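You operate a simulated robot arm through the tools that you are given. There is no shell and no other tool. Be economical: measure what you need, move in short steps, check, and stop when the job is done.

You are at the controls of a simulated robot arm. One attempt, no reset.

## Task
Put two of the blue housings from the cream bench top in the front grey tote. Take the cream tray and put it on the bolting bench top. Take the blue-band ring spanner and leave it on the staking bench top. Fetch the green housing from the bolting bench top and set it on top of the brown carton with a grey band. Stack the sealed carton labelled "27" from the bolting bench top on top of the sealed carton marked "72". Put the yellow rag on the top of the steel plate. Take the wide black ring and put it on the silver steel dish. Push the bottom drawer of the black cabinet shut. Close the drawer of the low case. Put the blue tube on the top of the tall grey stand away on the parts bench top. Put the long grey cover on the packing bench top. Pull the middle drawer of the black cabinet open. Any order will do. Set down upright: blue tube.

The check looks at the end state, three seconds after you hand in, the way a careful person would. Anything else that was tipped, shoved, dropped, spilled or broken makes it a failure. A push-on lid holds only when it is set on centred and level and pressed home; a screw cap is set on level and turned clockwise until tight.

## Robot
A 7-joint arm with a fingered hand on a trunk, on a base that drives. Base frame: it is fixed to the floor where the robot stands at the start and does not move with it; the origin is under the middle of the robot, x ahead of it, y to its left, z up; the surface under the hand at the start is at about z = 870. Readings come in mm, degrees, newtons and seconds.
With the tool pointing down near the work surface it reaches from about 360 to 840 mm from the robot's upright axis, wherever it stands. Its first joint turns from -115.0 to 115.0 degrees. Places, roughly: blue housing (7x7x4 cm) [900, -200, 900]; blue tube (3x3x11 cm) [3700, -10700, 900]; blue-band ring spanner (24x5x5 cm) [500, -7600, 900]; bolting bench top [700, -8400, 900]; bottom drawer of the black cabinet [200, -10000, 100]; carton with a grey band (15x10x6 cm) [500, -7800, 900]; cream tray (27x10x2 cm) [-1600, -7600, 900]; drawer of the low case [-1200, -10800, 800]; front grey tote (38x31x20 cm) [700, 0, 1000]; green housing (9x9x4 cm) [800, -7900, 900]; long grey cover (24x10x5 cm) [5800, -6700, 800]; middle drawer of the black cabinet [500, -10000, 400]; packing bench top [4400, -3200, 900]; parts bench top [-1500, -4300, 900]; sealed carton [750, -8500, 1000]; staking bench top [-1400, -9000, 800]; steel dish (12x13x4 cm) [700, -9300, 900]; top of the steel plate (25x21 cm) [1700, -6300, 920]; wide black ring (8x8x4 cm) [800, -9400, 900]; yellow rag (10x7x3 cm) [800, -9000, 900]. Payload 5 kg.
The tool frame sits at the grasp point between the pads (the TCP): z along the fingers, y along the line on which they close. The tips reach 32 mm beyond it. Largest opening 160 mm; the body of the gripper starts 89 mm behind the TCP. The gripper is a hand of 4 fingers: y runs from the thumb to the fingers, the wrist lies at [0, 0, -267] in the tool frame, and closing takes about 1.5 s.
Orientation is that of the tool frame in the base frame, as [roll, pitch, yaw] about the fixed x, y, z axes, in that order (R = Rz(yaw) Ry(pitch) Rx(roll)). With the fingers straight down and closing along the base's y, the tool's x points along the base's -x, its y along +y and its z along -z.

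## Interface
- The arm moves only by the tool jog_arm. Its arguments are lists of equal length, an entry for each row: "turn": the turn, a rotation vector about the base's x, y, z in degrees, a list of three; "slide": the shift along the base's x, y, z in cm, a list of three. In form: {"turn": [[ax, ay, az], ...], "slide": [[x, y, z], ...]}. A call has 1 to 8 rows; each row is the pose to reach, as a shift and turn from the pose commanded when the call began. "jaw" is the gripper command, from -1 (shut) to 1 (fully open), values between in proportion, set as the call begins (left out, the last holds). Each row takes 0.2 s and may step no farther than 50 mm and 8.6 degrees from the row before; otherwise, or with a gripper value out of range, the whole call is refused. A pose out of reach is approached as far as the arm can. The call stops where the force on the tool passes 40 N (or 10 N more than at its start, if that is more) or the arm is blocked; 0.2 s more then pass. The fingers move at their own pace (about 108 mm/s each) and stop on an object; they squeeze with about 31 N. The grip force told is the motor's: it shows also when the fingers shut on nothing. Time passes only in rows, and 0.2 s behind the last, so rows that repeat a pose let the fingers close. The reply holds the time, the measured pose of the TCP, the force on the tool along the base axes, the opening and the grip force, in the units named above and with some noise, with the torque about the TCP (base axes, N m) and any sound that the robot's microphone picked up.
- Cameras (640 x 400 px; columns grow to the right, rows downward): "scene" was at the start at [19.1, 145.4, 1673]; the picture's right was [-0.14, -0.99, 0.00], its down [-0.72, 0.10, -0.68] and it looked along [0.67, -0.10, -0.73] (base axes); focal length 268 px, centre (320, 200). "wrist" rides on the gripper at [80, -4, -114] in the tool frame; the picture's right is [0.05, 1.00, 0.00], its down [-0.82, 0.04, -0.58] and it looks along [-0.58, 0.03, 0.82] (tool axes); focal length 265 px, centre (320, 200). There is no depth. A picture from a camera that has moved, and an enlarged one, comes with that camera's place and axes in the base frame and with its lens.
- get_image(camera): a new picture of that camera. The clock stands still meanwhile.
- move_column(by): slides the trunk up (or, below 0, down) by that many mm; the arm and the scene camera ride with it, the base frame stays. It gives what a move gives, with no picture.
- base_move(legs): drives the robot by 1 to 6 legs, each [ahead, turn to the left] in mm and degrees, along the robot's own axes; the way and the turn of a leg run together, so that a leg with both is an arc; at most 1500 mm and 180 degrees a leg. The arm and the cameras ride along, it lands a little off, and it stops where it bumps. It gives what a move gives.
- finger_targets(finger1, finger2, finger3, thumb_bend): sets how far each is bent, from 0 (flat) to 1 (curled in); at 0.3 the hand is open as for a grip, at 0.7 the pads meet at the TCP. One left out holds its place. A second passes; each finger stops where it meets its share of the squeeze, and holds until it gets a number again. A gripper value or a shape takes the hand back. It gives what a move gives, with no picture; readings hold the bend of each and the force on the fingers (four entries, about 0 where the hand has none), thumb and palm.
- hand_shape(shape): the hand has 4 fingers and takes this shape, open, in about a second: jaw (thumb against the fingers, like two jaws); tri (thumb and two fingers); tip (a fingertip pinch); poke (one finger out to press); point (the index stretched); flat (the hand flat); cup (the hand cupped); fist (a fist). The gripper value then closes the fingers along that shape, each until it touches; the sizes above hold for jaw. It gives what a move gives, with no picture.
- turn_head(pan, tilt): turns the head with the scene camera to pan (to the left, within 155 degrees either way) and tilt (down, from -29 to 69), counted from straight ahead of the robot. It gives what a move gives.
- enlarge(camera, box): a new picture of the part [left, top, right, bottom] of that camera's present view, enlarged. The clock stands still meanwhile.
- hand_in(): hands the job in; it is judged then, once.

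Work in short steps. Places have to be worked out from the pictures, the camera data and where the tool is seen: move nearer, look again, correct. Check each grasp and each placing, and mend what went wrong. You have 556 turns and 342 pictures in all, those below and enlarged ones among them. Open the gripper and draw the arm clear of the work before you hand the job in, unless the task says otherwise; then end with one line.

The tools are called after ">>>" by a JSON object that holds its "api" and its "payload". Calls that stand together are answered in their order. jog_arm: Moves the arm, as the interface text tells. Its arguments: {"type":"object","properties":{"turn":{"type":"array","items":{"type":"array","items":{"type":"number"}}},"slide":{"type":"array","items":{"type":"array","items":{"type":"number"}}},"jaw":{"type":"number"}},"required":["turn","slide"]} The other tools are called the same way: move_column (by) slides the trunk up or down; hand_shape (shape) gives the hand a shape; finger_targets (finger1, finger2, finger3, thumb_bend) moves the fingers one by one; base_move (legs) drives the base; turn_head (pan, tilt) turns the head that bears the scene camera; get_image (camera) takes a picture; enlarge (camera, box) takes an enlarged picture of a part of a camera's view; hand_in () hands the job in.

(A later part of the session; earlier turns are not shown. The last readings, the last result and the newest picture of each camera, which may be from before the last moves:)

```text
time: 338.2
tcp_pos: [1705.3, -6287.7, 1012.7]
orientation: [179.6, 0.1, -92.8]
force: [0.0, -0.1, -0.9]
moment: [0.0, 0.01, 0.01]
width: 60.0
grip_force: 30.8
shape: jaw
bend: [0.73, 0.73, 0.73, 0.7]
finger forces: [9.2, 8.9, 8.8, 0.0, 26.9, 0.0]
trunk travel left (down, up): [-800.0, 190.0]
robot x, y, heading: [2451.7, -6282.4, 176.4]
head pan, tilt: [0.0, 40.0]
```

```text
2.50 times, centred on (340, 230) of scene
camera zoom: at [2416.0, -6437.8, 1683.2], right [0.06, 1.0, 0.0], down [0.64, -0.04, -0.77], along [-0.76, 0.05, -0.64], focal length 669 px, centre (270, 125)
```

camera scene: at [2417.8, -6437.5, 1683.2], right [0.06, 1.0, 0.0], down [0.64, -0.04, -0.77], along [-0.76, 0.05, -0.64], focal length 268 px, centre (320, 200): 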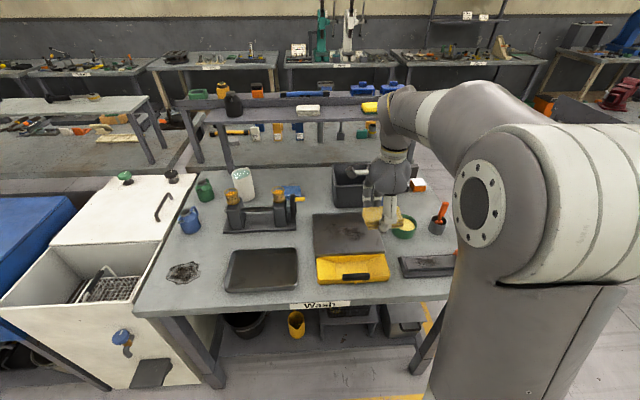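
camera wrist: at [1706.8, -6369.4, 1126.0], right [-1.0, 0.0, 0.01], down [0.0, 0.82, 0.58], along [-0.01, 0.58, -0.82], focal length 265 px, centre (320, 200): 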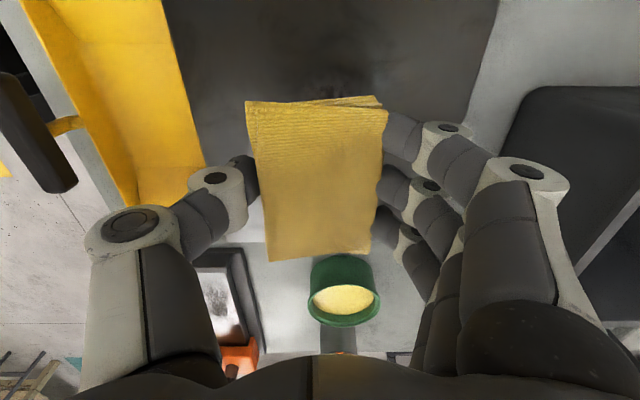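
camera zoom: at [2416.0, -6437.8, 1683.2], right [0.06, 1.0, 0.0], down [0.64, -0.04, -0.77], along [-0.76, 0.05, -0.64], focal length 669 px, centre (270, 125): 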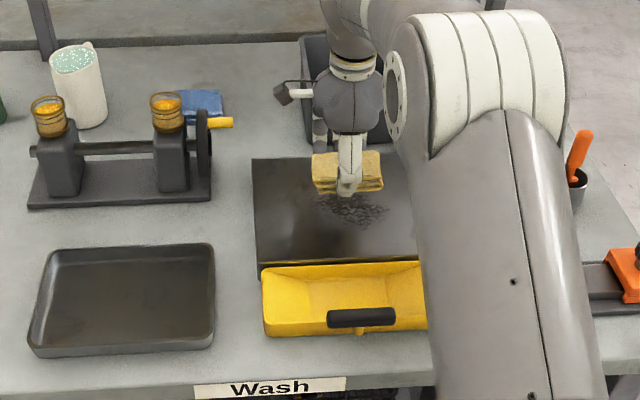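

Within the plate. Lower to contact.

>>> {"api": "jog_arm", "payload": {"turn": [[0, 0, 0], [0, 0, 0], [0, 0, 0], [0, 0, 0]], "slide": [[0, 0, -3.5], [0, 0, -5], [0, 0, -5.4], [0, 0, -5.8]]}}

>>> {"api": "enlarge", "payload": {"camera": "scene", "box": [260, 150, 420, 270]}}

```text
time: 339.2
tcp_pos: [1706.3, -6289.1, 954.5]
orientation: [179.6, 0.0, -92.8]
force: [0.3, 0.3, -1.1]
moment: [0.04, -0.01, -0.01]
width: 60.5
grip_force: 31.2
shape: jaw
bend: [0.73, 0.73, 0.73, 0.7]
finger forces: [9.2, 8.9, 8.8, 0.0, 26.9, 0.1]
trunk travel left (down, up): [-800.0, 190.0]
robot x, y, heading: [2452.4, -6280.9, 176.5]
head pan, tilt: [0.0, 40.0]
```

```text
3.33 times, centred on (340, 210) of scene
camera zoom: at [2417.5, -6437.6, 1683.2], right [0.06, 1.0, 0.0], down [0.64, -0.04, -0.77], along [-0.76, 0.05, -0.64], focal length 892 px, centre (253, 167)
```

zoom: 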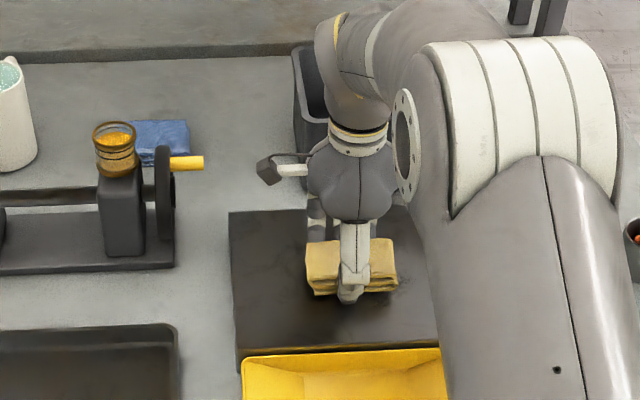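

Not touching yet. A few mm more.

>>> {"api": "jog_arm", "payload": {"turn": [[0, 0, 0], [0, 0, 0], [0, 0, 0], [0, 0, 0], [0, 0, 0]], "slide": [[0, 0, -0.3], [0, 0, -0.6], [0, 0, -0.9], [0, 0, -1.2], [0, 0, -1.4]]}}

```text
time: 340.4
tcp_pos: [1704.4, -6289.2, 947.2]
orientation: [178.9, 0.0, -92.7]
force: [2.9, -0.4, 18.9]
moment: [-0.1, -1.1, -0.02]
width: 60.8
grip_force: 31.0
shape: jaw
bend: [0.74, 0.73, 0.73, 0.7]
finger forces: [9.2, 9.0, 8.8, 0.1, 46.4, 0.1]
trunk travel left (down, up): [-800.0, 190.0]
robot x, y, heading: [2451.7, -6283.9, 176.6]
head pan, tilt: [0.0, 40.0]
stopped in row 5: the force on the tool passed its limit at 43 N (the readings are from after the stop); the commanded pose is now the measured one
```

Contact with the plate at z≈948. Release and rise.

>>> {"api": "jog_arm", "payload": {"turn": [[0, 0, 0], [0, 0, 0], [0, 0, 0], [0, 0, 0]], "slide": [[0, 0, 0.4], [0, 0, 0.4], [0, 0, 0.4], [0, 0, 0.4]], "jaw": 0.4}}

>>> {"api": "jog_arm", "payload": {"turn": [[0, 0, 0], [0, 0, 0], [0, 0, 0], [0, 0, 0], [0, 0, 0], [0, 0, 0]], "slide": [[0, 0, 4], [0, 0, 8], [2, 0, 12], [5, 0, 15.5], [9, 0, 18], [13, 1, 20]]}}

>>> {"api": "enlarge", "payload": {"camera": "scene", "box": [220, 150, 460, 310]}}

```text
time: 341.4
tcp_pos: [1705.1, -6290.7, 948.5]
orientation: [179.3, 0.1, -92.8]
force: [-1.0, 0.1, 2.0]
moment: [-0.01, -0.06, 0.0]
width: 111.7
grip_force: 0.0
shape: jaw
bend: [0.67, 0.67, 0.67, 0.64]
finger forces: [0.0, 0.0, 0.0, 0.0, 1.2, 0.0]
trunk travel left (down, up): [-800.0, 190.0]
robot x, y, heading: [2452.5, -6279.1, 176.4]
head pan, tilt: [0.0, 40.0]
```

```text
time: 342.8
tcp_pos: [1838.8, -6282.2, 1149.3]
orientation: [179.1, 0.0, -92.8]
force: [0.6, 0.2, -0.4]
moment: [-0.04, 0.03, -0.01]
width: 111.8
grip_force: 0.1
shape: jaw
bend: [0.67, 0.67, 0.67, 0.63]
finger forces: [0.0, 0.1, 0.0, 0.0, 0.1, 0.1]
trunk travel left (down, up): [-800.0, 190.0]
robot x, y, heading: [2448.8, -6281.3, 176.7]
head pan, tilt: [0.0, 40.0]
```

```text
2.50 times, centred on (340, 230) of scene
camera zoom: at [2419.7, -6437.0, 1683.2], right [0.06, 1.0, 0.0], down [0.64, -0.04, -0.77], along [-0.77, 0.05, -0.64], focal length 669 px, centre (270, 125)
```

zoom: 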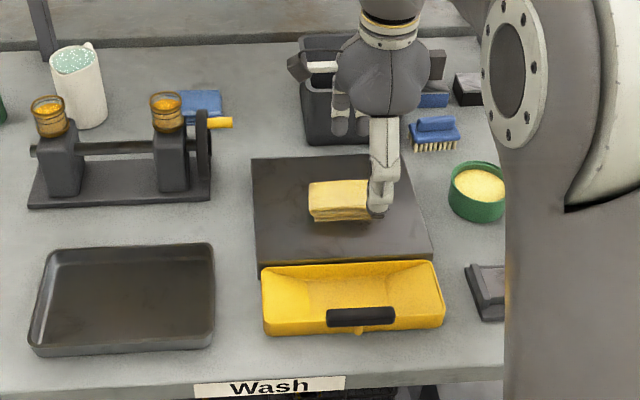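

Rag lies on the plate. Next the long grey cover near [5800, -6700]. I return to the cross lane and look toward +x.

>>> {"api": "jog_arm", "payload": {"turn": [[0, 0, 0], [0, 0, 0], [0, 0, 0]], "slide": [[3, 0, 3.5], [6, 0, 6.5], [8, 0, 9]]}}

>>> {"api": "base_move", "payload": {"legs": [[0, -86.5], [1250, 0], [0, -90]]}}

>>> {"api": "turn_head", "payload": {"pan": 0, "tilt": 20}}

>>> {"api": "get_image", "payload": {"camera": "scene"}}

>>> {"api": "turn_head", "payload": {"pan": -50, "tilt": 20}}

>>> {"api": "get_image", "payload": {"camera": "scene"}}

```text
time: 343.6
tcp_pos: [1915.7, -6277.7, 1236.8]
orientation: [179.1, 0.0, -92.8]
force: [0.3, 0.1, 0.4]
moment: [0.0, 0.03, 0.04]
width: 111.7
grip_force: 0.0
shape: jaw
bend: [0.67, 0.67, 0.67, 0.63]
finger forces: [0.0, 0.0, 0.0, 0.0, 0.0, 0.1]
trunk travel left (down, up): [-800.0, 190.0]
robot x, y, heading: [2451.5, -6283.7, 176.5]
head pan, tilt: [0.0, 40.0]
```

```text
time: 357.2
tcp_pos: [2993.0, -5040.4, 1236.9]
orientation: [179.1, 0.0, 90.4]
force: [0.4, -0.2, -1.0]
moment: [0.02, -0.01, -0.03]
width: 111.7
grip_force: 0.0
shape: jaw
bend: [0.67, 0.67, 0.67, 0.63]
finger forces: [0.0, 0.0, 0.0, 0.0, 0.0, 0.0]
trunk travel left (down, up): [-800.0, 190.0]
robot x, y, heading: [2457.9, -5069.4, -0.4]
head pan, tilt: [0.0, 40.0]
```

```text
time: 358.1
tcp_pos: [2993.4, -5041.0, 1236.0]
orientation: [179.1, -0.1, 90.4]
force: [0.6, 0.1, 0.3]
moment: [-0.04, -0.02, -0.01]
width: 111.6
grip_force: 0.1
shape: jaw
bend: [0.67, 0.67, 0.67, 0.63]
finger forces: [0.0, 0.1, 0.1, 0.0, 0.1, 0.0]
trunk travel left (down, up): [-800.0, 190.0]
robot x, y, heading: [2456.5, -5065.8, -0.1]
head pan, tilt: [0.0, 20.0]
```

```text
225 pictures are left
camera scene: at [2491.3, -4909.8, 1714.5], right [0.0, -1.0, 0.0], down [-0.34, 0.0, -0.94], along [0.94, 0.0, -0.34], focal length 268 px, centre (320, 200)
```

scene: 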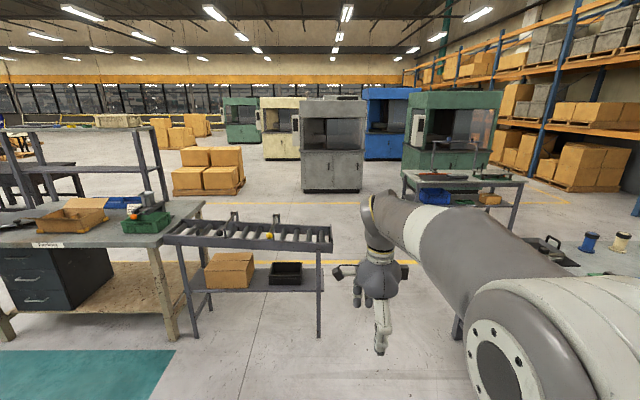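

```text
time: 359.2
tcp_pos: [2992.2, -5040.6, 1235.8]
orientation: [179.2, 0.0, 90.5]
force: [-0.2, 0.0, -0.7]
moment: [-0.03, -0.01, -0.03]
width: 111.6
grip_force: 0.1
shape: jaw
bend: [0.67, 0.67, 0.67, 0.63]
finger forces: [0.0, 0.1, 0.0, 0.0, 0.0, 0.0]
trunk travel left (down, up): [-800.0, 190.0]
robot x, y, heading: [2453.3, -5065.5, -0.1]
head pan, tilt: [-50.0, 20.0]
```

```text
224 pictures are left
camera scene: at [2457.9, -4981.0, 1714.6], right [-0.77, -0.64, 0.0], down [-0.22, 0.26, -0.94], along [0.6, -0.72, -0.34], focal length 268 px, centre (320, 200)
```

scene: 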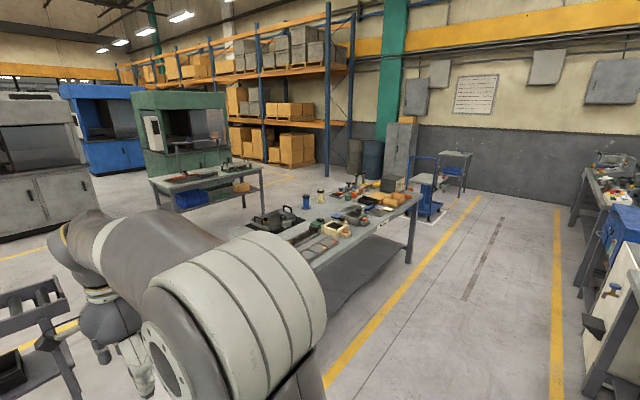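

The table near the green machine at ≈[5760, -6740] must hold the cover. I pass between the conveyor (y≥-4910) and the bench end (y≤-5950) at y≈-5430.

>>> {"api": "turn_head", "payload": {"pan": 0, "tilt": 25}}

>>> {"api": "base_move", "payload": {"legs": [[0, -25], [860, 0], [0, 25], [1450, 0], [0, -60]]}}

>>> {"api": "get_image", "payload": {"camera": "scene"}}

```text
time: 360.4
tcp_pos: [2992.9, -5040.7, 1236.3]
orientation: [179.2, 0.1, 90.4]
force: [0.2, 0.8, -0.2]
moment: [0.02, 0.0, 0.01]
width: 111.7
grip_force: 0.0
shape: jaw
bend: [0.67, 0.67, 0.67, 0.63]
finger forces: [0.0, 0.1, 0.1, 0.0, 0.0, 0.0]
trunk travel left (down, up): [-800.0, 190.0]
robot x, y, heading: [2456.3, -5066.4, -0.4]
head pan, tilt: [0.0, 25.0]
```

```text
time: 377.1
tcp_pos: [5000.5, -5877.0, 1235.8]
orientation: [179.3, 0.0, 30.9]
force: [-0.9, 0.7, -0.4]
moment: [0.03, -0.01, -0.03]
width: 111.8
grip_force: 0.2
shape: jaw
bend: [0.67, 0.67, 0.67, 0.63]
finger forces: [0.0, 0.1, 0.0, 0.0, 0.1, 0.1]
trunk travel left (down, up): [-800.0, 190.0]
robot x, y, heading: [4712.0, -5428.7, -59.6]
head pan, tilt: [0.0, 25.0]
```

```text
223 pictures are left
camera scene: at [4859.1, -5376.5, 1706.5], right [-0.86, -0.5, 0.0], down [-0.21, 0.37, -0.91], along [0.46, -0.78, -0.42], focal length 268 px, centre (320, 200)
```

scene: 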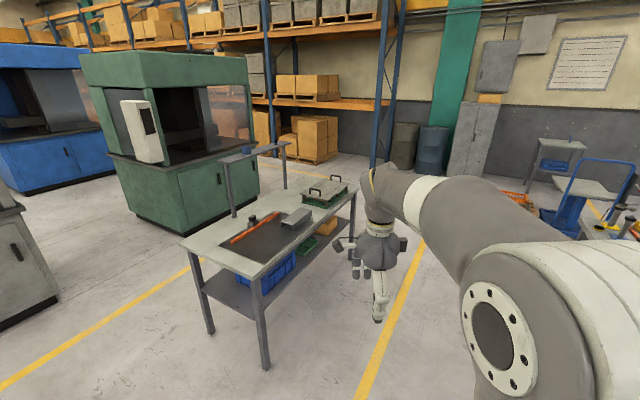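

Cover (grey box) ≈ [5841, -6724] on a table spanning x 5650–6250. I drive alongside to ≈[5250, -6700] and face +x.

>>> {"api": "base_move", "payload": {"legs": [[0, -7.5], [1380, 0], [0, 67]]}}

>>> {"api": "turn_head", "payload": {"pan": 0, "tilt": 40}}

>>> {"api": "get_image", "payload": {"camera": "scene"}}

>>> {"api": "get_image", "payload": {"camera": "wrist"}}

```text
time: 387.4
tcp_pos: [5777.2, -6667.8, 1235.8]
orientation: [179.2, 0.1, 90.3]
force: [-0.4, 0.0, -0.2]
moment: [0.02, 0.0, 0.01]
width: 112.0
grip_force: 0.1
shape: jaw
bend: [0.67, 0.67, 0.67, 0.63]
finger forces: [0.1, 0.0, 0.1, 0.0, 0.1, 0.0]
trunk travel left (down, up): [-800.0, 190.0]
robot x, y, heading: [5243.7, -6691.5, -0.3]
head pan, tilt: [0.0, 25.0]
```

```text
time: 388.2
tcp_pos: [5778.2, -6667.7, 1236.9]
orientation: [179.2, 0.0, 90.2]
force: [1.2, 0.0, 0.2]
moment: [-0.01, 0.02, 0.01]
width: 111.7
grip_force: 0.0
shape: jaw
bend: [0.67, 0.67, 0.67, 0.63]
finger forces: [0.1, 0.0, 0.1, 0.0, 0.0, 0.1]
trunk travel left (down, up): [-800.0, 190.0]
robot x, y, heading: [5240.9, -6691.6, -0.3]
head pan, tilt: [0.0, 40.0]
```

```text
222 pictures are left
camera scene: at [5268.0, -6534.5, 1683.3], right [-0.01, -1.0, 0.0], down [-0.64, 0.01, -0.77], along [0.77, -0.01, -0.64], focal length 268 px, centre (320, 200)
```

scene: 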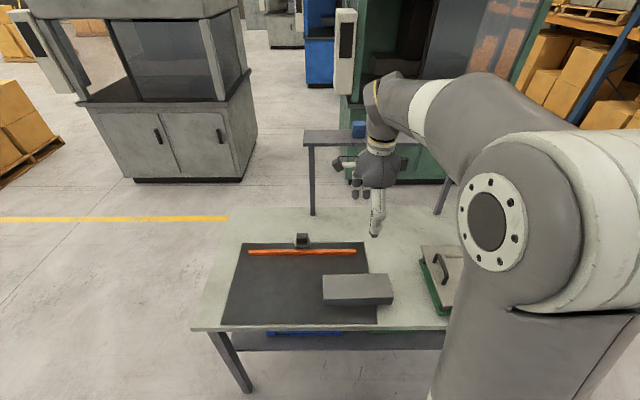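

```text
221 pictures are left
camera wrist: at [5771.6, -6588.1, 1349.5], right [1.0, 0.06, 0.01], down [0.04, -0.81, 0.58], along [0.04, -0.58, -0.82], focal length 265 px, centre (320, 200)
```

wrist: 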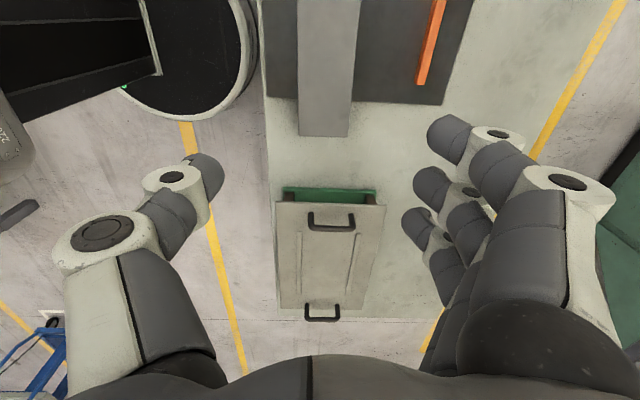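

Cover centre ≈ [5792, -6666], top z≈851, closing along its 10 cm width. I open fully and descend.

>>> {"api": "jog_arm", "payload": {"turn": [[0, 0, 0], [0, 0, 0], [0, 0, 0], [0, 0, 0], [0, 0, 0], [0, 0, 0]], "slide": [[0.5, 0, -4.8], [1, 0.1, -9.7], [1.4, 0.1, -14.6], [1.4, 0.1, -19.5], [1.4, 0.1, -24.4], [1.4, 0.1, -29]], "jaw": 1}}

>>> {"api": "get_image", "payload": {"camera": "wrist"}}

```text
time: 389.6
tcp_pos: [5792.7, -6668.6, 945.8]
orientation: [179.2, 0.0, 90.2]
force: [-0.7, 0.9, 0.3]
moment: [0.04, 0.03, 0.03]
width: 159.9
grip_force: 0.0
shape: jaw
bend: [0.3, 0.3, 0.3, 0.3]
finger forces: [0.0, 0.0, 0.0, 0.0, 0.1, 0.1]
trunk travel left (down, up): [-800.0, 190.0]
robot x, y, heading: [5240.0, -6695.5, -0.4]
head pan, tilt: [0.0, 40.0]
```

```text
220 pictures are left
camera wrist: at [5786.7, -6588.9, 1058.1], right [1.0, 0.06, 0.01], down [0.04, -0.81, 0.58], along [0.04, -0.58, -0.82], focal length 265 px, centre (320, 200)
```

wrist: 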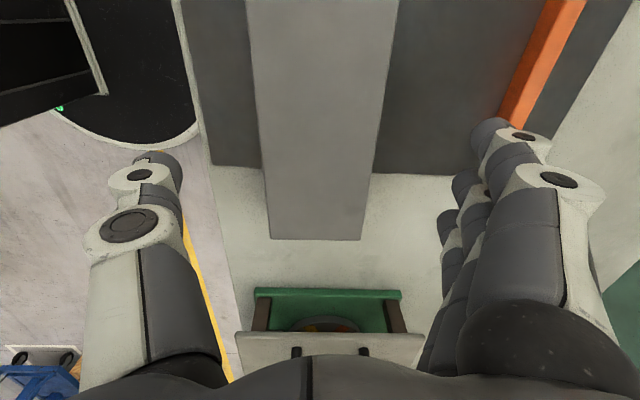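

Aligned. Down to grasp height and close.

>>> {"api": "jog_arm", "payload": {"turn": [[0, 0, 0], [0, 0, 0], [0, 0, 0]], "slide": [[0, 0.3, -4.5], [0, 0.3, -8.5], [0, 0.3, -10.4]]}}

>>> {"api": "jog_arm", "payload": {"turn": [[0, 0, 0], [0, 0, 0], [0, 0, 0], [0, 0, 0], [0, 0, 0], [0, 0, 0]], "slide": [[0, 0, 0], [0, 0, 0], [0, 0, 0], [0, 0, 0], [0, 0, 0], [0, 0, 0]], "jaw": -1}}

>>> {"api": "jog_arm", "payload": {"turn": [[0, 0, 0], [0, 0, 0], [0, 0, 0]], "slide": [[0, 0, 3], [0, 0, 7], [0, 0, 11]]}}

>>> {"api": "get_image", "payload": {"camera": "wrist"}}

>>> {"api": "get_image", "payload": {"camera": "scene"}}

```text
time: 390.4
tcp_pos: [5791.3, -6664.4, 842.8]
orientation: [179.0, -0.1, 90.2]
force: [0.7, 0.2, 0.0]
moment: [0.01, 0.03, 0.01]
width: 159.8
grip_force: 0.1
shape: jaw
bend: [0.3, 0.3, 0.3, 0.3]
finger forces: [0.0, 0.0, 0.0, 0.1, 0.1, 0.0]
trunk travel left (down, up): [-800.0, 190.0]
robot x, y, heading: [5240.2, -6689.0, -0.4]
head pan, tilt: [0.0, 40.0]
```

```text
time: 391.8
tcp_pos: [5790.0, -6664.0, 843.0]
orientation: [179.2, -0.1, 90.2]
force: [0.7, 1.2, 0.5]
moment: [-0.03, 0.01, -0.01]
width: 93.1
grip_force: 30.8
shape: jaw
bend: [0.71, 0.71, 0.71, 0.71]
finger forces: [9.3, 9.1, 9.1, 0.0, 27.5, 0.0]
trunk travel left (down, up): [-800.0, 190.0]
robot x, y, heading: [5244.2, -6687.6, -0.5]
head pan, tilt: [0.0, 40.0]
```

```text
time: 392.6
tcp_pos: [5790.6, -6664.6, 952.5]
orientation: [179.3, 0.1, 90.2]
force: [0.6, 0.1, -3.7]
moment: [0.02, 0.02, 0.0]
width: 92.3
grip_force: 31.7
shape: jaw
bend: [0.71, 0.71, 0.71, 0.71]
finger forces: [9.4, 9.3, 9.1, 0.0, 28.0, 0.1]
trunk travel left (down, up): [-800.0, 190.0]
robot x, y, heading: [5241.0, -6694.9, -0.5]
head pan, tilt: [0.0, 40.0]
```

```text
219 pictures are left
camera wrist: at [5785.4, -6584.2, 1066.1], right [1.0, 0.06, 0.01], down [0.04, -0.81, 0.58], along [0.04, -0.58, -0.82], focal length 265 px, centre (320, 200)
```

wrist: 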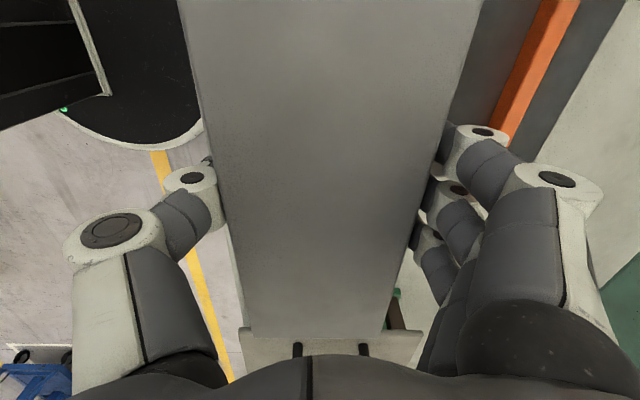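

```text
218 pictures are left
camera scene: at [5267.3, -6534.6, 1683.1], right [-0.01, -1.0, 0.0], down [-0.64, 0.01, -0.77], along [0.77, -0.01, -0.64], focal length 268 px, centre (320, 200)
```

scene: 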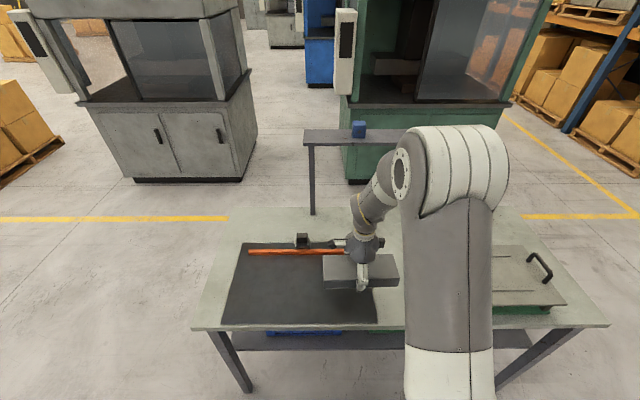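

Cover held. I raise and tuck, then drive back via the gap toward the packing bench ([4400, -3200]).

>>> {"api": "jog_arm", "payload": {"turn": [[0, 0, 0], [0, 0, 0], [0, 0, 0], [0, 0, 0], [0, 0, 0], [0, 0, 0]], "slide": [[0, 0, 4.5], [0, 0, 9], [-1, 0, 13.5], [-2, 0, 18], [-3, 0, 22], [-4, 0, 25]]}}

>>> {"api": "base_move", "payload": {"legs": [[-300, 0], [0, 90], [1180, 0], [0, 90]]}}

>>> {"api": "turn_head", "payload": {"pan": 0, "tilt": 25}}

>>> {"api": "get_image", "payload": {"camera": "scene"}}

```text
time: 394.0
tcp_pos: [5751.0, -6664.1, 1201.2]
orientation: [179.2, 0.1, 90.1]
force: [0.0, -0.7, -2.7]
moment: [0.01, -0.03, 0.0]
width: 92.2
grip_force: 31.1
shape: jaw
bend: [0.71, 0.71, 0.71, 0.71]
finger forces: [9.4, 9.2, 9.1, 0.0, 27.6, 0.1]
trunk travel left (down, up): [-800.0, 190.0]
robot x, y, heading: [5238.2, -6690.6, -0.4]
head pan, tilt: [0.0, 40.0]
```

```text
time: 409.3
tcp_pos: [4424.4, -5534.9, 1202.2]
orientation: [179.2, 0.0, -89.2]
force: [-0.7, -0.5, -1.0]
moment: [-0.03, 0.01, 0.03]
width: 91.5
grip_force: 30.8
shape: jaw
bend: [0.71, 0.71, 0.71, 0.71]
finger forces: [9.0, 9.0, 8.8, 0.0, 26.8, 0.0]
trunk travel left (down, up): [-800.0, 190.0]
robot x, y, heading: [4934.4, -5499.9, -179.9]
head pan, tilt: [0.0, 40.0]
```

```text
time: 410.1
tcp_pos: [4423.7, -5534.5, 1201.2]
orientation: [179.2, 0.0, -89.1]
force: [0.4, -0.6, -3.7]
moment: [-0.04, 0.0, 0.01]
width: 91.6
grip_force: 31.0
shape: jaw
bend: [0.71, 0.71, 0.71, 0.71]
finger forces: [9.1, 8.8, 8.8, 0.1, 26.9, 0.1]
trunk travel left (down, up): [-800.0, 190.0]
robot x, y, heading: [4935.1, -5503.7, -179.6]
head pan, tilt: [0.0, 25.0]
```

```text
217 pictures are left
camera scene: at [4902.3, -5658.3, 1706.4], right [0.0, 1.0, 0.0], down [0.42, 0.0, -0.91], along [-0.91, 0.0, -0.42], focal length 268 px, centre (320, 200)
```

scene: 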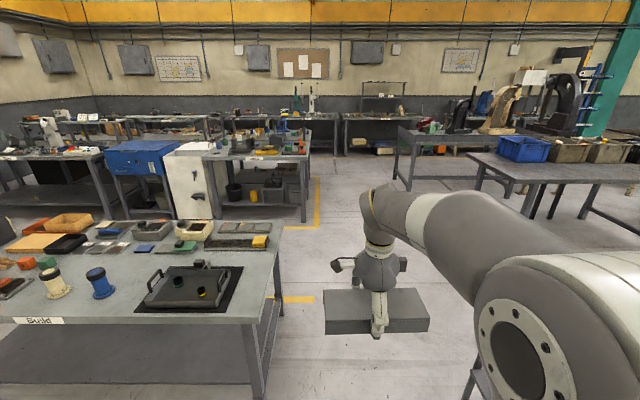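

Clear ahead. I drive along −x, then turn up toward the packing bench.

>>> {"api": "base_move", "payload": {"legs": [[0, -3], [1470, 0], [0, -87], [1000, 0]]}}

>>> {"api": "get_image", "payload": {"camera": "scene"}}

```text
time: 426.3
tcp_pos: [3420.9, -3915.5, 1200.4]
orientation: [179.1, -0.1, -178.8]
force: [0.4, -0.3, -2.6]
moment: [0.0, 0.02, -0.01]
width: 91.2
grip_force: 31.3
shape: jaw
bend: [0.71, 0.71, 0.71, 0.71]
finger forces: [9.0, 8.9, 8.7, 0.0, 26.6, 0.0]
trunk travel left (down, up): [-800.0, 190.0]
robot x, y, heading: [3458.3, -4423.7, 90.1]
head pan, tilt: [0.0, 25.0]
```

```text
216 pictures are left
camera scene: at [3300.3, -4392.3, 1706.5], right [1.0, 0.01, 0.0], down [0.0, -0.42, -0.91], along [-0.01, 0.91, -0.42], focal length 268 px, centre (320, 200)
```

scene: 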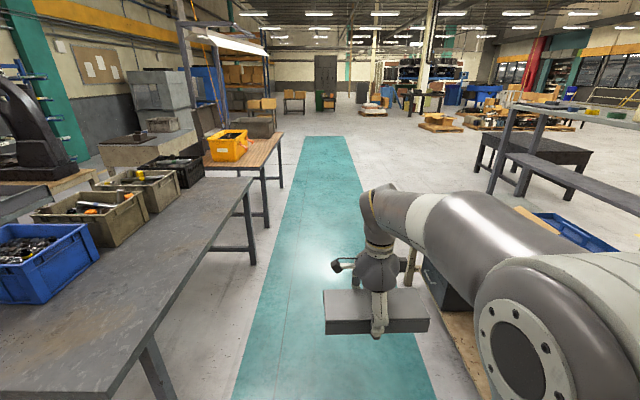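

The packing bench is on the right. I go ahead and turn to face it.

>>> {"api": "base_move", "payload": {"legs": [[1150, 0], [0, -90]]}}

>>> {"api": "turn_head", "payload": {"pan": 0, "tilt": 40}}

>>> {"api": "get_image", "payload": {"camera": "scene"}}

>>> {"api": "get_image", "payload": {"camera": "wrist"}}

```text
time: 436.2
tcp_pos: [3951.1, -3199.9, 1200.3]
orientation: [179.2, -0.1, 91.5]
force: [0.1, 0.5, -3.9]
moment: [0.01, 0.04, -0.02]
width: 90.9
grip_force: 31.0
shape: jaw
bend: [0.71, 0.71, 0.71, 0.71]
finger forces: [8.9, 8.9, 8.6, 0.0, 26.3, 0.1]
trunk travel left (down, up): [-800.0, 190.0]
robot x, y, heading: [3441.9, -3237.5, 0.7]
head pan, tilt: [0.0, 25.0]
```

```text
time: 436.9
tcp_pos: [3951.5, -3199.2, 1200.7]
orientation: [179.1, 0.0, 91.5]
force: [-0.3, 0.2, -3.2]
moment: [0.0, 0.01, 0.01]
width: 91.0
grip_force: 31.3
shape: jaw
bend: [0.71, 0.71, 0.71, 0.71]
finger forces: [8.8, 8.8, 8.6, 0.1, 26.3, 0.1]
trunk travel left (down, up): [-800.0, 190.0]
robot x, y, heading: [3442.5, -3238.6, 1.0]
head pan, tilt: [0.0, 40.0]
```

```text
215 pictures are left
camera scene: at [3465.4, -3081.3, 1683.3], right [0.01, -1.0, 0.0], down [-0.64, -0.01, -0.77], along [0.77, 0.01, -0.64], focal length 268 px, centre (320, 200)
```

scene: 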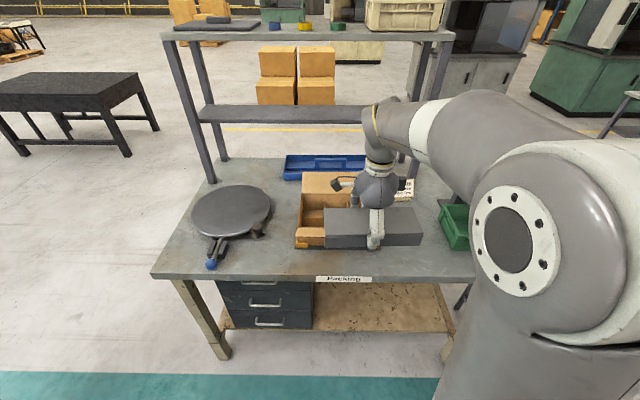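

```text
214 pictures are left
camera wrist: at [3943.9, -3120.6, 1314.2], right [1.0, 0.08, 0.01], down [0.06, -0.81, 0.58], along [0.06, -0.58, -0.82], focal length 265 px, centre (320, 200)
```

wrist: 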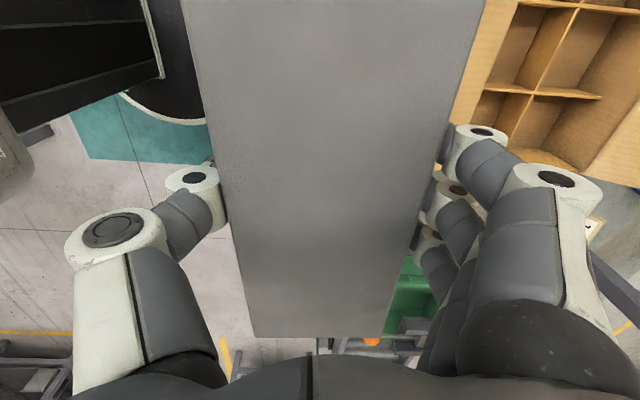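

I shift the held cover aside to see the rest of the bench top.

>>> {"api": "jog_arm", "payload": {"turn": [[0, 0, 0], [0, 0, 0], [0, 0, 0], [0, 0, 0], [0, 0, 0], [0, 0, 0]], "slide": [[-1, 4.5, 1], [-2, 9, 2], [-3, 13.5, 3], [-4, 18, 4], [-5, 22.5, 5], [-5, 27, 5]]}}

>>> {"api": "get_image", "payload": {"camera": "scene"}}

>>> {"api": "get_image", "payload": {"camera": "wrist"}}

```text
time: 438.3
tcp_pos: [3901.1, -2926.5, 1249.9]
orientation: [179.4, 0.1, 91.4]
force: [0.6, 0.6, -3.0]
moment: [-0.02, 0.06, 0.0]
width: 90.9
grip_force: 30.7
shape: jaw
bend: [0.71, 0.71, 0.71, 0.71]
finger forces: [8.9, 8.8, 8.6, 0.0, 26.3, 0.0]
trunk travel left (down, up): [-800.0, 190.0]
robot x, y, heading: [3444.3, -3236.1, 1.0]
head pan, tilt: [0.0, 40.0]
```

```text
213 pictures are left
camera scene: at [3466.1, -3079.0, 1682.9], right [0.02, -1.0, 0.0], down [-0.64, -0.01, -0.77], along [0.77, 0.01, -0.64], focal length 268 px, centre (320, 200)
```

scene: 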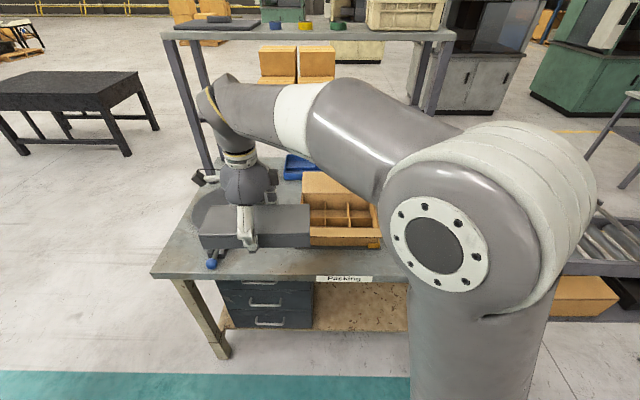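

```text
212 pictures are left
camera wrist: at [3893.8, -2846.5, 1362.9], right [1.0, 0.08, 0.01], down [0.06, -0.81, 0.58], along [0.05, -0.58, -0.81], focal length 265 px, centre (320, 200)
```

wrist: 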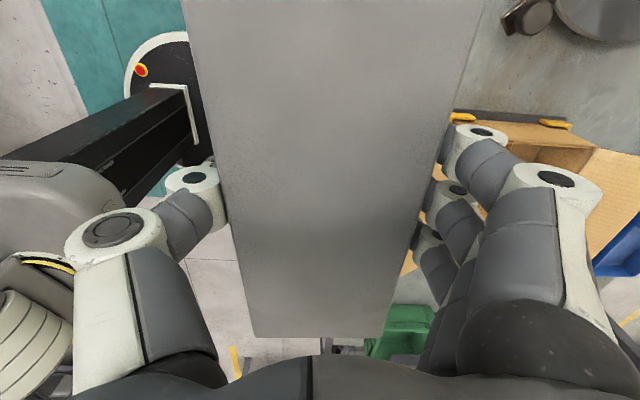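

The gap right of the divided box (y≈-3303 to -3530) looks free. I turn the cover to lie along x and bring it over there.

>>> {"api": "jog_arm", "payload": {"turn": [[0, 0, 8], [0, 0, 16], [0, 0, 24], [0, 0, 32], [0, 0, 40], [0, 0, 48], [0, 0, 56], [0, 0, 64]], "slide": [[0.5, -3.5, 0], [1, -7, 0], [1.5, -10.5, 0], [2, -14, 0], [3, -17.5, 0], [4, -21, 0], [5, -25, 0], [6, -29, 0]]}}

>>> {"api": "jog_arm", "payload": {"turn": [[0, 0, 8], [0, 0, 16], [0, 0, 24], [0, 0, 24], [0, 0, 24]], "slide": [[2.5, -4, 0], [5, -8, 0], [7.5, -12, 0], [10, -16, 0], [12.5, -20, 0]]}}

>>> {"api": "get_image", "payload": {"camera": "wrist"}}

>>> {"api": "get_image", "payload": {"camera": "scene"}}

```text
time: 440.1
tcp_pos: [3960.5, -3224.2, 1249.6]
orientation: [179.2, -0.1, 155.6]
force: [-0.1, -0.2, -4.0]
moment: [0.05, 0.04, -0.02]
width: 90.7
grip_force: 30.8
shape: jaw
bend: [0.71, 0.71, 0.71, 0.71]
finger forces: [9.1, 9.0, 8.7, 0.1, 26.9, 0.0]
trunk travel left (down, up): [-800.0, 190.0]
robot x, y, heading: [3444.5, -3238.7, 1.2]
head pan, tilt: [0.0, 40.0]
```

```text
time: 441.3
tcp_pos: [4090.6, -3423.3, 1249.0]
orientation: [179.2, -0.1, 179.4]
force: [0.5, -0.1, -4.3]
moment: [0.05, 0.05, 0.0]
width: 90.5
grip_force: 31.1
shape: jaw
bend: [0.71, 0.71, 0.71, 0.71]
finger forces: [9.0, 8.9, 8.7, 0.1, 26.8, 0.0]
trunk travel left (down, up): [-800.0, 190.0]
robot x, y, heading: [3441.8, -3241.0, 1.1]
head pan, tilt: [0.0, 40.0]
```

```text
211 pictures are left
camera wrist: at [4009.6, -3428.3, 1362.6], right [-0.04, 1.0, 0.02], down [0.82, 0.03, 0.58], along [0.57, 0.04, -0.82], focal length 265 px, centre (320, 200)
```

wrist: 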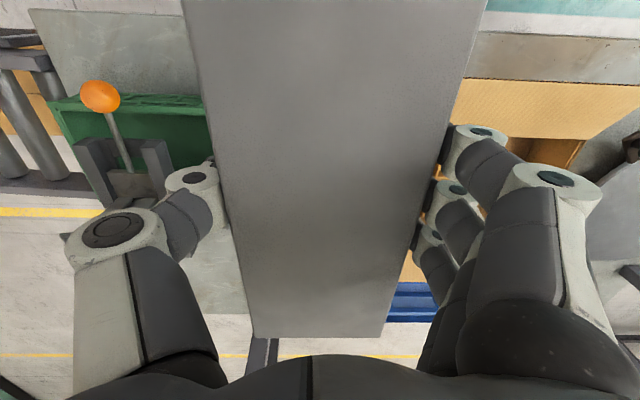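

```text
210 pictures are left
camera scene: at [3467.2, -3083.8, 1683.4], right [0.01, -1.0, 0.0], down [-0.64, -0.01, -0.77], along [0.77, 0.01, -0.64], focal length 268 px, centre (320, 200)
```

scene: 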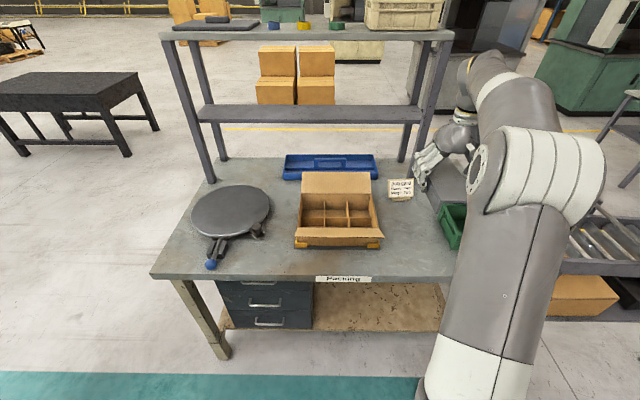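

Gap centre ≈ y -3448. I carry the cover over [4190, -3448] and lower to z≈1000.

>>> {"api": "jog_arm", "payload": {"turn": [[0, 0, 0], [0, 0, 0], [0, 0, 0], [0, 0, 0], [0, 0, 0], [0, 0, 0]], "slide": [[2.5, -0.6, -3.5], [5, -1.2, -7], [7.5, -1.8, -11], [10, -2.5, -15], [10, -2.5, -20], [10, -2.5, -24.5]]}}

>>> {"api": "get_image", "payload": {"camera": "wrist"}}

>>> {"api": "get_image", "payload": {"camera": "scene"}}

```text
time: 442.7
tcp_pos: [4189.2, -3446.8, 1006.2]
orientation: [179.2, 0.1, 179.5]
force: [-0.3, 0.6, -2.9]
moment: [-0.03, 0.03, -0.03]
width: 90.7
grip_force: 31.1
shape: jaw
bend: [0.71, 0.71, 0.71, 0.71]
finger forces: [9.0, 9.0, 8.7, 0.1, 26.7, 0.0]
trunk travel left (down, up): [-800.0, 190.0]
robot x, y, heading: [3443.1, -3238.2, 1.0]
head pan, tilt: [0.0, 40.0]
```

```text
209 pictures are left
camera wrist: at [4109.1, -3452.8, 1119.6], right [-0.04, 1.0, 0.01], down [0.82, 0.03, 0.58], along [0.58, 0.04, -0.82], focal length 265 px, centre (320, 200)
```

wrist: 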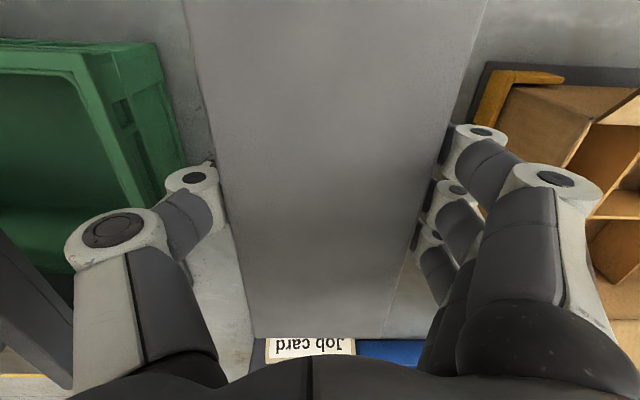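

```text
208 pictures are left
camera scene: at [3466.5, -3081.8, 1683.3], right [0.01, -1.0, 0.0], down [-0.64, -0.01, -0.77], along [0.77, 0.01, -0.64], focal length 268 px, centre (320, 200)
```

scene: 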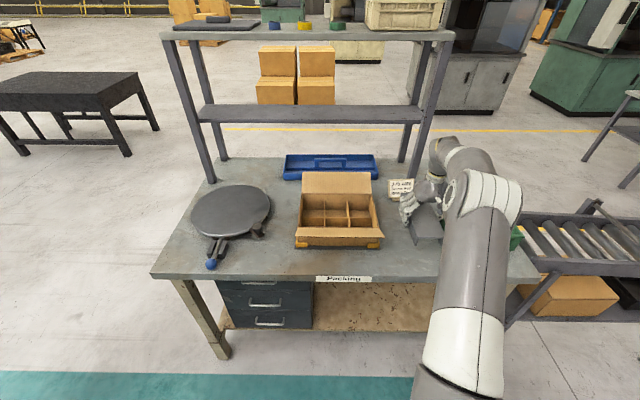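

Shift +8 mm in y for thumb clearance and lower.

>>> {"api": "jog_arm", "payload": {"turn": [[0, 0, 0], [0, 0, 0], [0, 0, 0], [0, 0, 0], [0, 0, 0], [0, 0, 0]], "slide": [[0, 0.8, -4], [0, 0.8, -7.5], [0, 0.8, -8.8], [0, 0.8, -9.2], [0, 0.8, -9.6], [0, 0.8, -10]]}}

>>> {"api": "get_image", "payload": {"camera": "wrist"}}

```text
time: 444.1
tcp_pos: [4185.8, -3437.6, 905.8]
orientation: [179.2, 0.1, 179.5]
force: [0.5, 0.1, 5.1]
moment: [0.12, 0.01, 0.05]
width: 90.6
grip_force: 31.2
shape: jaw
bend: [0.71, 0.71, 0.71, 0.71]
finger forces: [9.2, 9.1, 9.2, 0.0, 27.5, 0.1]
trunk travel left (down, up): [-800.0, 190.0]
robot x, y, heading: [3446.7, -3237.4, 0.8]
head pan, tilt: [0.0, 40.0]
```

```text
207 pictures are left
camera wrist: at [4105.8, -3443.2, 1020.2], right [-0.04, 1.0, 0.01], down [0.81, 0.03, 0.58], along [0.58, 0.04, -0.81], focal length 265 px, centre (320, 200)
```

wrist: 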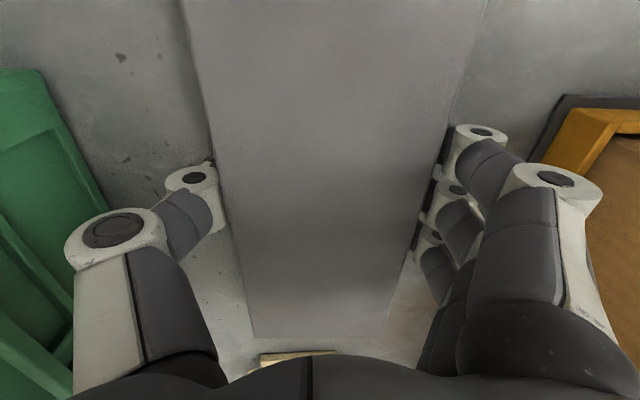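

Contact (force turned +5). I release slightly and lift out.

>>> {"api": "jog_arm", "payload": {"turn": [[0, 0, 0], [0, 0, 0], [0, 0, 0]], "slide": [[0, 0, 0], [0, 0, 0], [0, 0, 0]], "jaw": 0.4}}

>>> {"api": "jog_arm", "payload": {"turn": [[0, 0, 0], [0, 0, 0], [0, 0, 0], [0, 0, 0], [0, 0, 0], [0, 0, 0], [0, 0, 0]], "slide": [[0, 0, 4], [0, 0, 8.5], [0, 0, 13], [-3, 1, 17], [-6, 3, 21], [-10, 5, 24], [-14, 7, 26]]}}

>>> {"api": "get_image", "payload": {"camera": "wrist"}}

```text
time: 444.9
tcp_pos: [4185.8, -3438.1, 906.1]
orientation: [179.2, 0.0, 179.6]
force: [0.5, 0.5, 0.2]
moment: [-0.01, 0.04, -0.01]
width: 111.2
grip_force: 0.2
shape: jaw
bend: [0.67, 0.67, 0.67, 0.63]
finger forces: [0.0, 0.0, 0.1, 0.0, 0.0, 0.1]
trunk travel left (down, up): [-800.0, 190.0]
robot x, y, heading: [3442.4, -3237.4, 0.9]
head pan, tilt: [0.0, 40.0]
```

```text
refused: row 4 steps farther than a row can; nothing moved
```

```text
206 pictures are left
camera wrist: at [4105.7, -3443.1, 1018.9], right [-0.04, 1.0, 0.01], down [0.82, 0.03, 0.58], along [0.58, 0.04, -0.82], focal length 265 px, centre (320, 200)
```

wrist: 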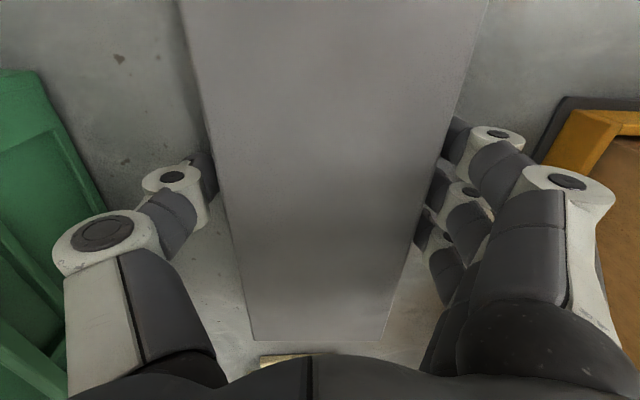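

Released; now lift out with smaller steps.

>>> {"api": "jog_arm", "payload": {"turn": [[0, 0, 0], [0, 0, 0], [0, 0, 0], [0, 0, 0], [0, 0, 0], [0, 0, 0], [0, 0, 0]], "slide": [[0, 0, 4], [0, 0, 8.5], [0, 0, 13], [-2, 1, 17], [-4.5, 2.5, 20.5], [-8, 4, 23.5], [-12, 6, 25.5]]}}

>>> {"api": "get_image", "payload": {"camera": "wrist"}}

```text
time: 446.5
tcp_pos: [4062.8, -3375.6, 1161.9]
orientation: [179.2, 0.1, 179.4]
force: [-0.4, 0.3, 0.5]
moment: [-0.04, -0.02, 0.04]
width: 111.6
grip_force: 0.0
shape: jaw
bend: [0.67, 0.67, 0.67, 0.63]
finger forces: [0.1, 0.1, 0.0, 0.1, 0.0, 0.0]
trunk travel left (down, up): [-800.0, 190.0]
robot x, y, heading: [3439.6, -3236.4, 0.8]
head pan, tilt: [0.0, 40.0]
```

```text
205 pictures are left
camera wrist: at [3983.0, -3381.8, 1275.9], right [-0.04, 1.0, 0.01], down [0.82, 0.03, 0.58], along [0.58, 0.04, -0.82], focal length 265 px, centre (320, 200)
```

wrist: 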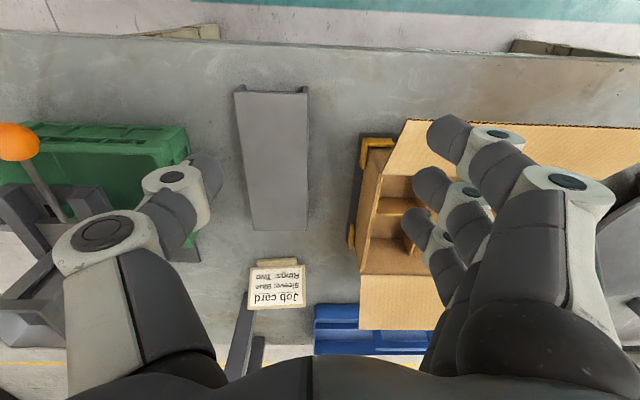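

The cover sits flat on the packing bench. Now to the blue tube near [3700, -10700]: I tuck the arm and drive to the x≈2650 aisle.

>>> {"api": "jog_arm", "payload": {"turn": [[0, 0, 0], [0, 0, 0], [0, 0, 0], [0, 0, 0]], "slide": [[-4, 2, 2], [-8, 4, 4], [-12, 6, 6], [-16, 8, 8]], "jaw": 1}}

>>> {"api": "base_move", "payload": {"legs": [[-150, 0], [0, -91], [1400, 0], [500, 0], [0, -40], [800, 0]]}}

>>> {"api": "turn_head", "payload": {"pan": 0, "tilt": 20}}

>>> {"api": "get_image", "payload": {"camera": "scene"}}

```text
time: 447.5
tcp_pos: [3904.1, -3296.0, 1240.8]
orientation: [179.1, 0.1, 179.5]
force: [-0.8, 0.3, 0.3]
moment: [0.0, -0.05, -0.01]
width: 159.8
grip_force: 0.1
shape: jaw
bend: [0.3, 0.3, 0.3, 0.3]
finger forces: [0.0, 0.0, 0.0, 0.0, 0.0, 0.1]
trunk travel left (down, up): [-800.0, 190.0]
robot x, y, heading: [3441.9, -3239.3, 0.8]
head pan, tilt: [0.0, 40.0]
```

```text
time: 467.8
tcp_pos: [2340.3, -6068.1, 1239.2]
orientation: [179.2, -0.1, 46.8]
force: [-0.1, 0.8, 0.9]
moment: [-0.01, 0.01, -0.02]
width: 160.0
grip_force: 0.0
shape: jaw
bend: [0.3, 0.3, 0.3, 0.3]
finger forces: [0.0, 0.0, 0.1, 0.0, 0.0, 0.1]
trunk travel left (down, up): [-800.0, 190.0]
robot x, y, heading: [2697.3, -5765.9, -131.9]
head pan, tilt: [0.0, 40.0]
```

```text
time: 468.6
tcp_pos: [2340.1, -6069.0, 1240.6]
orientation: [179.2, 0.0, 46.7]
force: [0.2, 0.2, 0.1]
moment: [0.0, -0.04, -0.03]
width: 160.0
grip_force: 0.0
shape: jaw
bend: [0.3, 0.3, 0.3, 0.3]
finger forces: [0.1, 0.0, 0.1, 0.1, 0.1, 0.0]
trunk travel left (down, up): [-800.0, 190.0]
robot x, y, heading: [2695.4, -5768.9, -132.1]
head pan, tilt: [0.0, 20.0]
```

```text
204 pictures are left
camera scene: at [2791.5, -5896.5, 1714.5], right [-0.74, 0.67, 0.0], down [0.23, 0.26, -0.94], along [-0.63, -0.7, -0.34], focal length 268 px, centre (320, 200)
```

scene: 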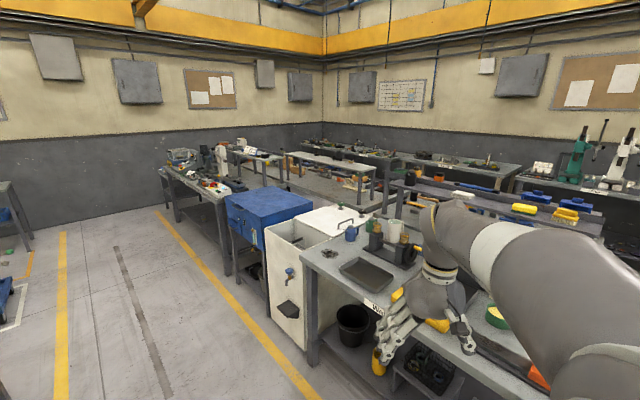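

I turn to −y and drive down the aisle.

>>> {"api": "base_move", "payload": {"legs": [[0, 41.5], [1500, 0], [1400, 0]]}}

>>> {"api": "turn_head", "payload": {"pan": 25, "tilt": 20}}

>>> {"api": "get_image", "payload": {"camera": "scene"}}

```text
time: 484.5
tcp_pos: [2560.1, -9112.2, 1239.8]
orientation: [179.2, 0.1, 87.0]
force: [-0.4, 0.1, 0.4]
moment: [0.01, 0.01, -0.01]
width: 159.8
grip_force: 0.0
shape: jaw
bend: [0.3, 0.3, 0.3, 0.3]
finger forces: [0.0, 0.0, 0.0, 0.1, 0.0, 0.0]
trunk travel left (down, up): [-800.0, 190.0]
robot x, y, heading: [2643.3, -8651.5, -91.3]
head pan, tilt: [0.0, 20.0]
```

```text
time: 485.4
tcp_pos: [2559.5, -9113.5, 1240.7]
orientation: [179.2, 0.0, 87.0]
force: [0.0, -0.9, 0.3]
moment: [0.03, 0.02, -0.03]
width: 160.0
grip_force: 0.2
shape: jaw
bend: [0.3, 0.3, 0.3, 0.3]
finger forces: [0.0, 0.0, 0.0, 0.0, 0.0, 0.0]
trunk travel left (down, up): [-800.0, 190.0]
robot x, y, heading: [2642.3, -8653.9, -91.8]
head pan, tilt: [25.0, 20.0]
```

```text
203 pictures are left
camera scene: at [2834.2, -8681.6, 1714.6], right [-0.92, -0.4, 0.0], down [-0.14, 0.31, -0.94], along [0.37, -0.86, -0.34], focal length 268 px, centre (320, 200)
```

scene: 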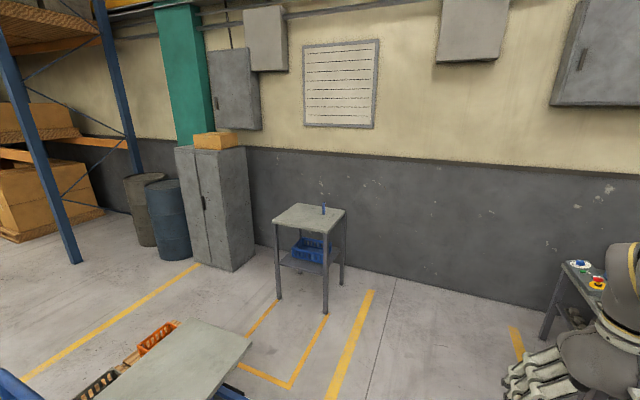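

The tube stands on the grey stand at ≈[3660, -10650], stand top z≈800, spanning x 3500–3975. I go in reverse down the last stretch so the arm stays clear of the end wall, then face +x.

>>> {"api": "base_move", "payload": {"legs": [[900, 0], [0, 180], [-1000, 0], [0, -90]]}}

>>> {"api": "turn_head", "payload": {"pan": 0, "tilt": 35}}

>>> {"api": "get_image", "payload": {"camera": "scene"}}

```text
time: 505.9
tcp_pos: [2927.6, -10679.9, 1241.1]
orientation: [179.2, -0.1, 171.0]
force: [0.4, -0.2, 0.5]
moment: [0.04, 0.0, 0.02]
width: 159.9
grip_force: 0.0
shape: jaw
bend: [0.3, 0.3, 0.3, 0.3]
finger forces: [0.0, 0.0, 0.0, 0.0, 0.1, 0.0]
trunk travel left (down, up): [-800.0, 190.0]
robot x, y, heading: [2473.1, -10553.1, -7.7]
head pan, tilt: [25.0, 20.0]
```

```text
time: 506.8
tcp_pos: [2928.3, -10678.1, 1240.6]
orientation: [179.3, -0.1, 170.9]
force: [0.4, -0.5, 0.1]
moment: [0.0, 0.02, -0.02]
width: 159.9
grip_force: 0.0
shape: jaw
bend: [0.3, 0.3, 0.3, 0.3]
finger forces: [0.0, 0.0, 0.0, 0.0, 0.0, 0.0]
trunk travel left (down, up): [-800.0, 190.0]
robot x, y, heading: [2477.7, -10549.9, -7.9]
head pan, tilt: [0.0, 35.0]
```

```text
202 pictures are left
camera scene: at [2527.0, -10400.5, 1690.8], right [-0.13, -0.99, 0.0], down [-0.57, 0.08, -0.82], along [0.81, -0.11, -0.57], focal length 268 px, centre (320, 200)
```

scene: 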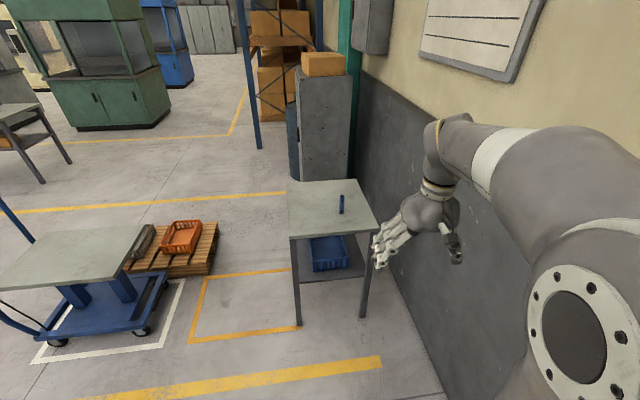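

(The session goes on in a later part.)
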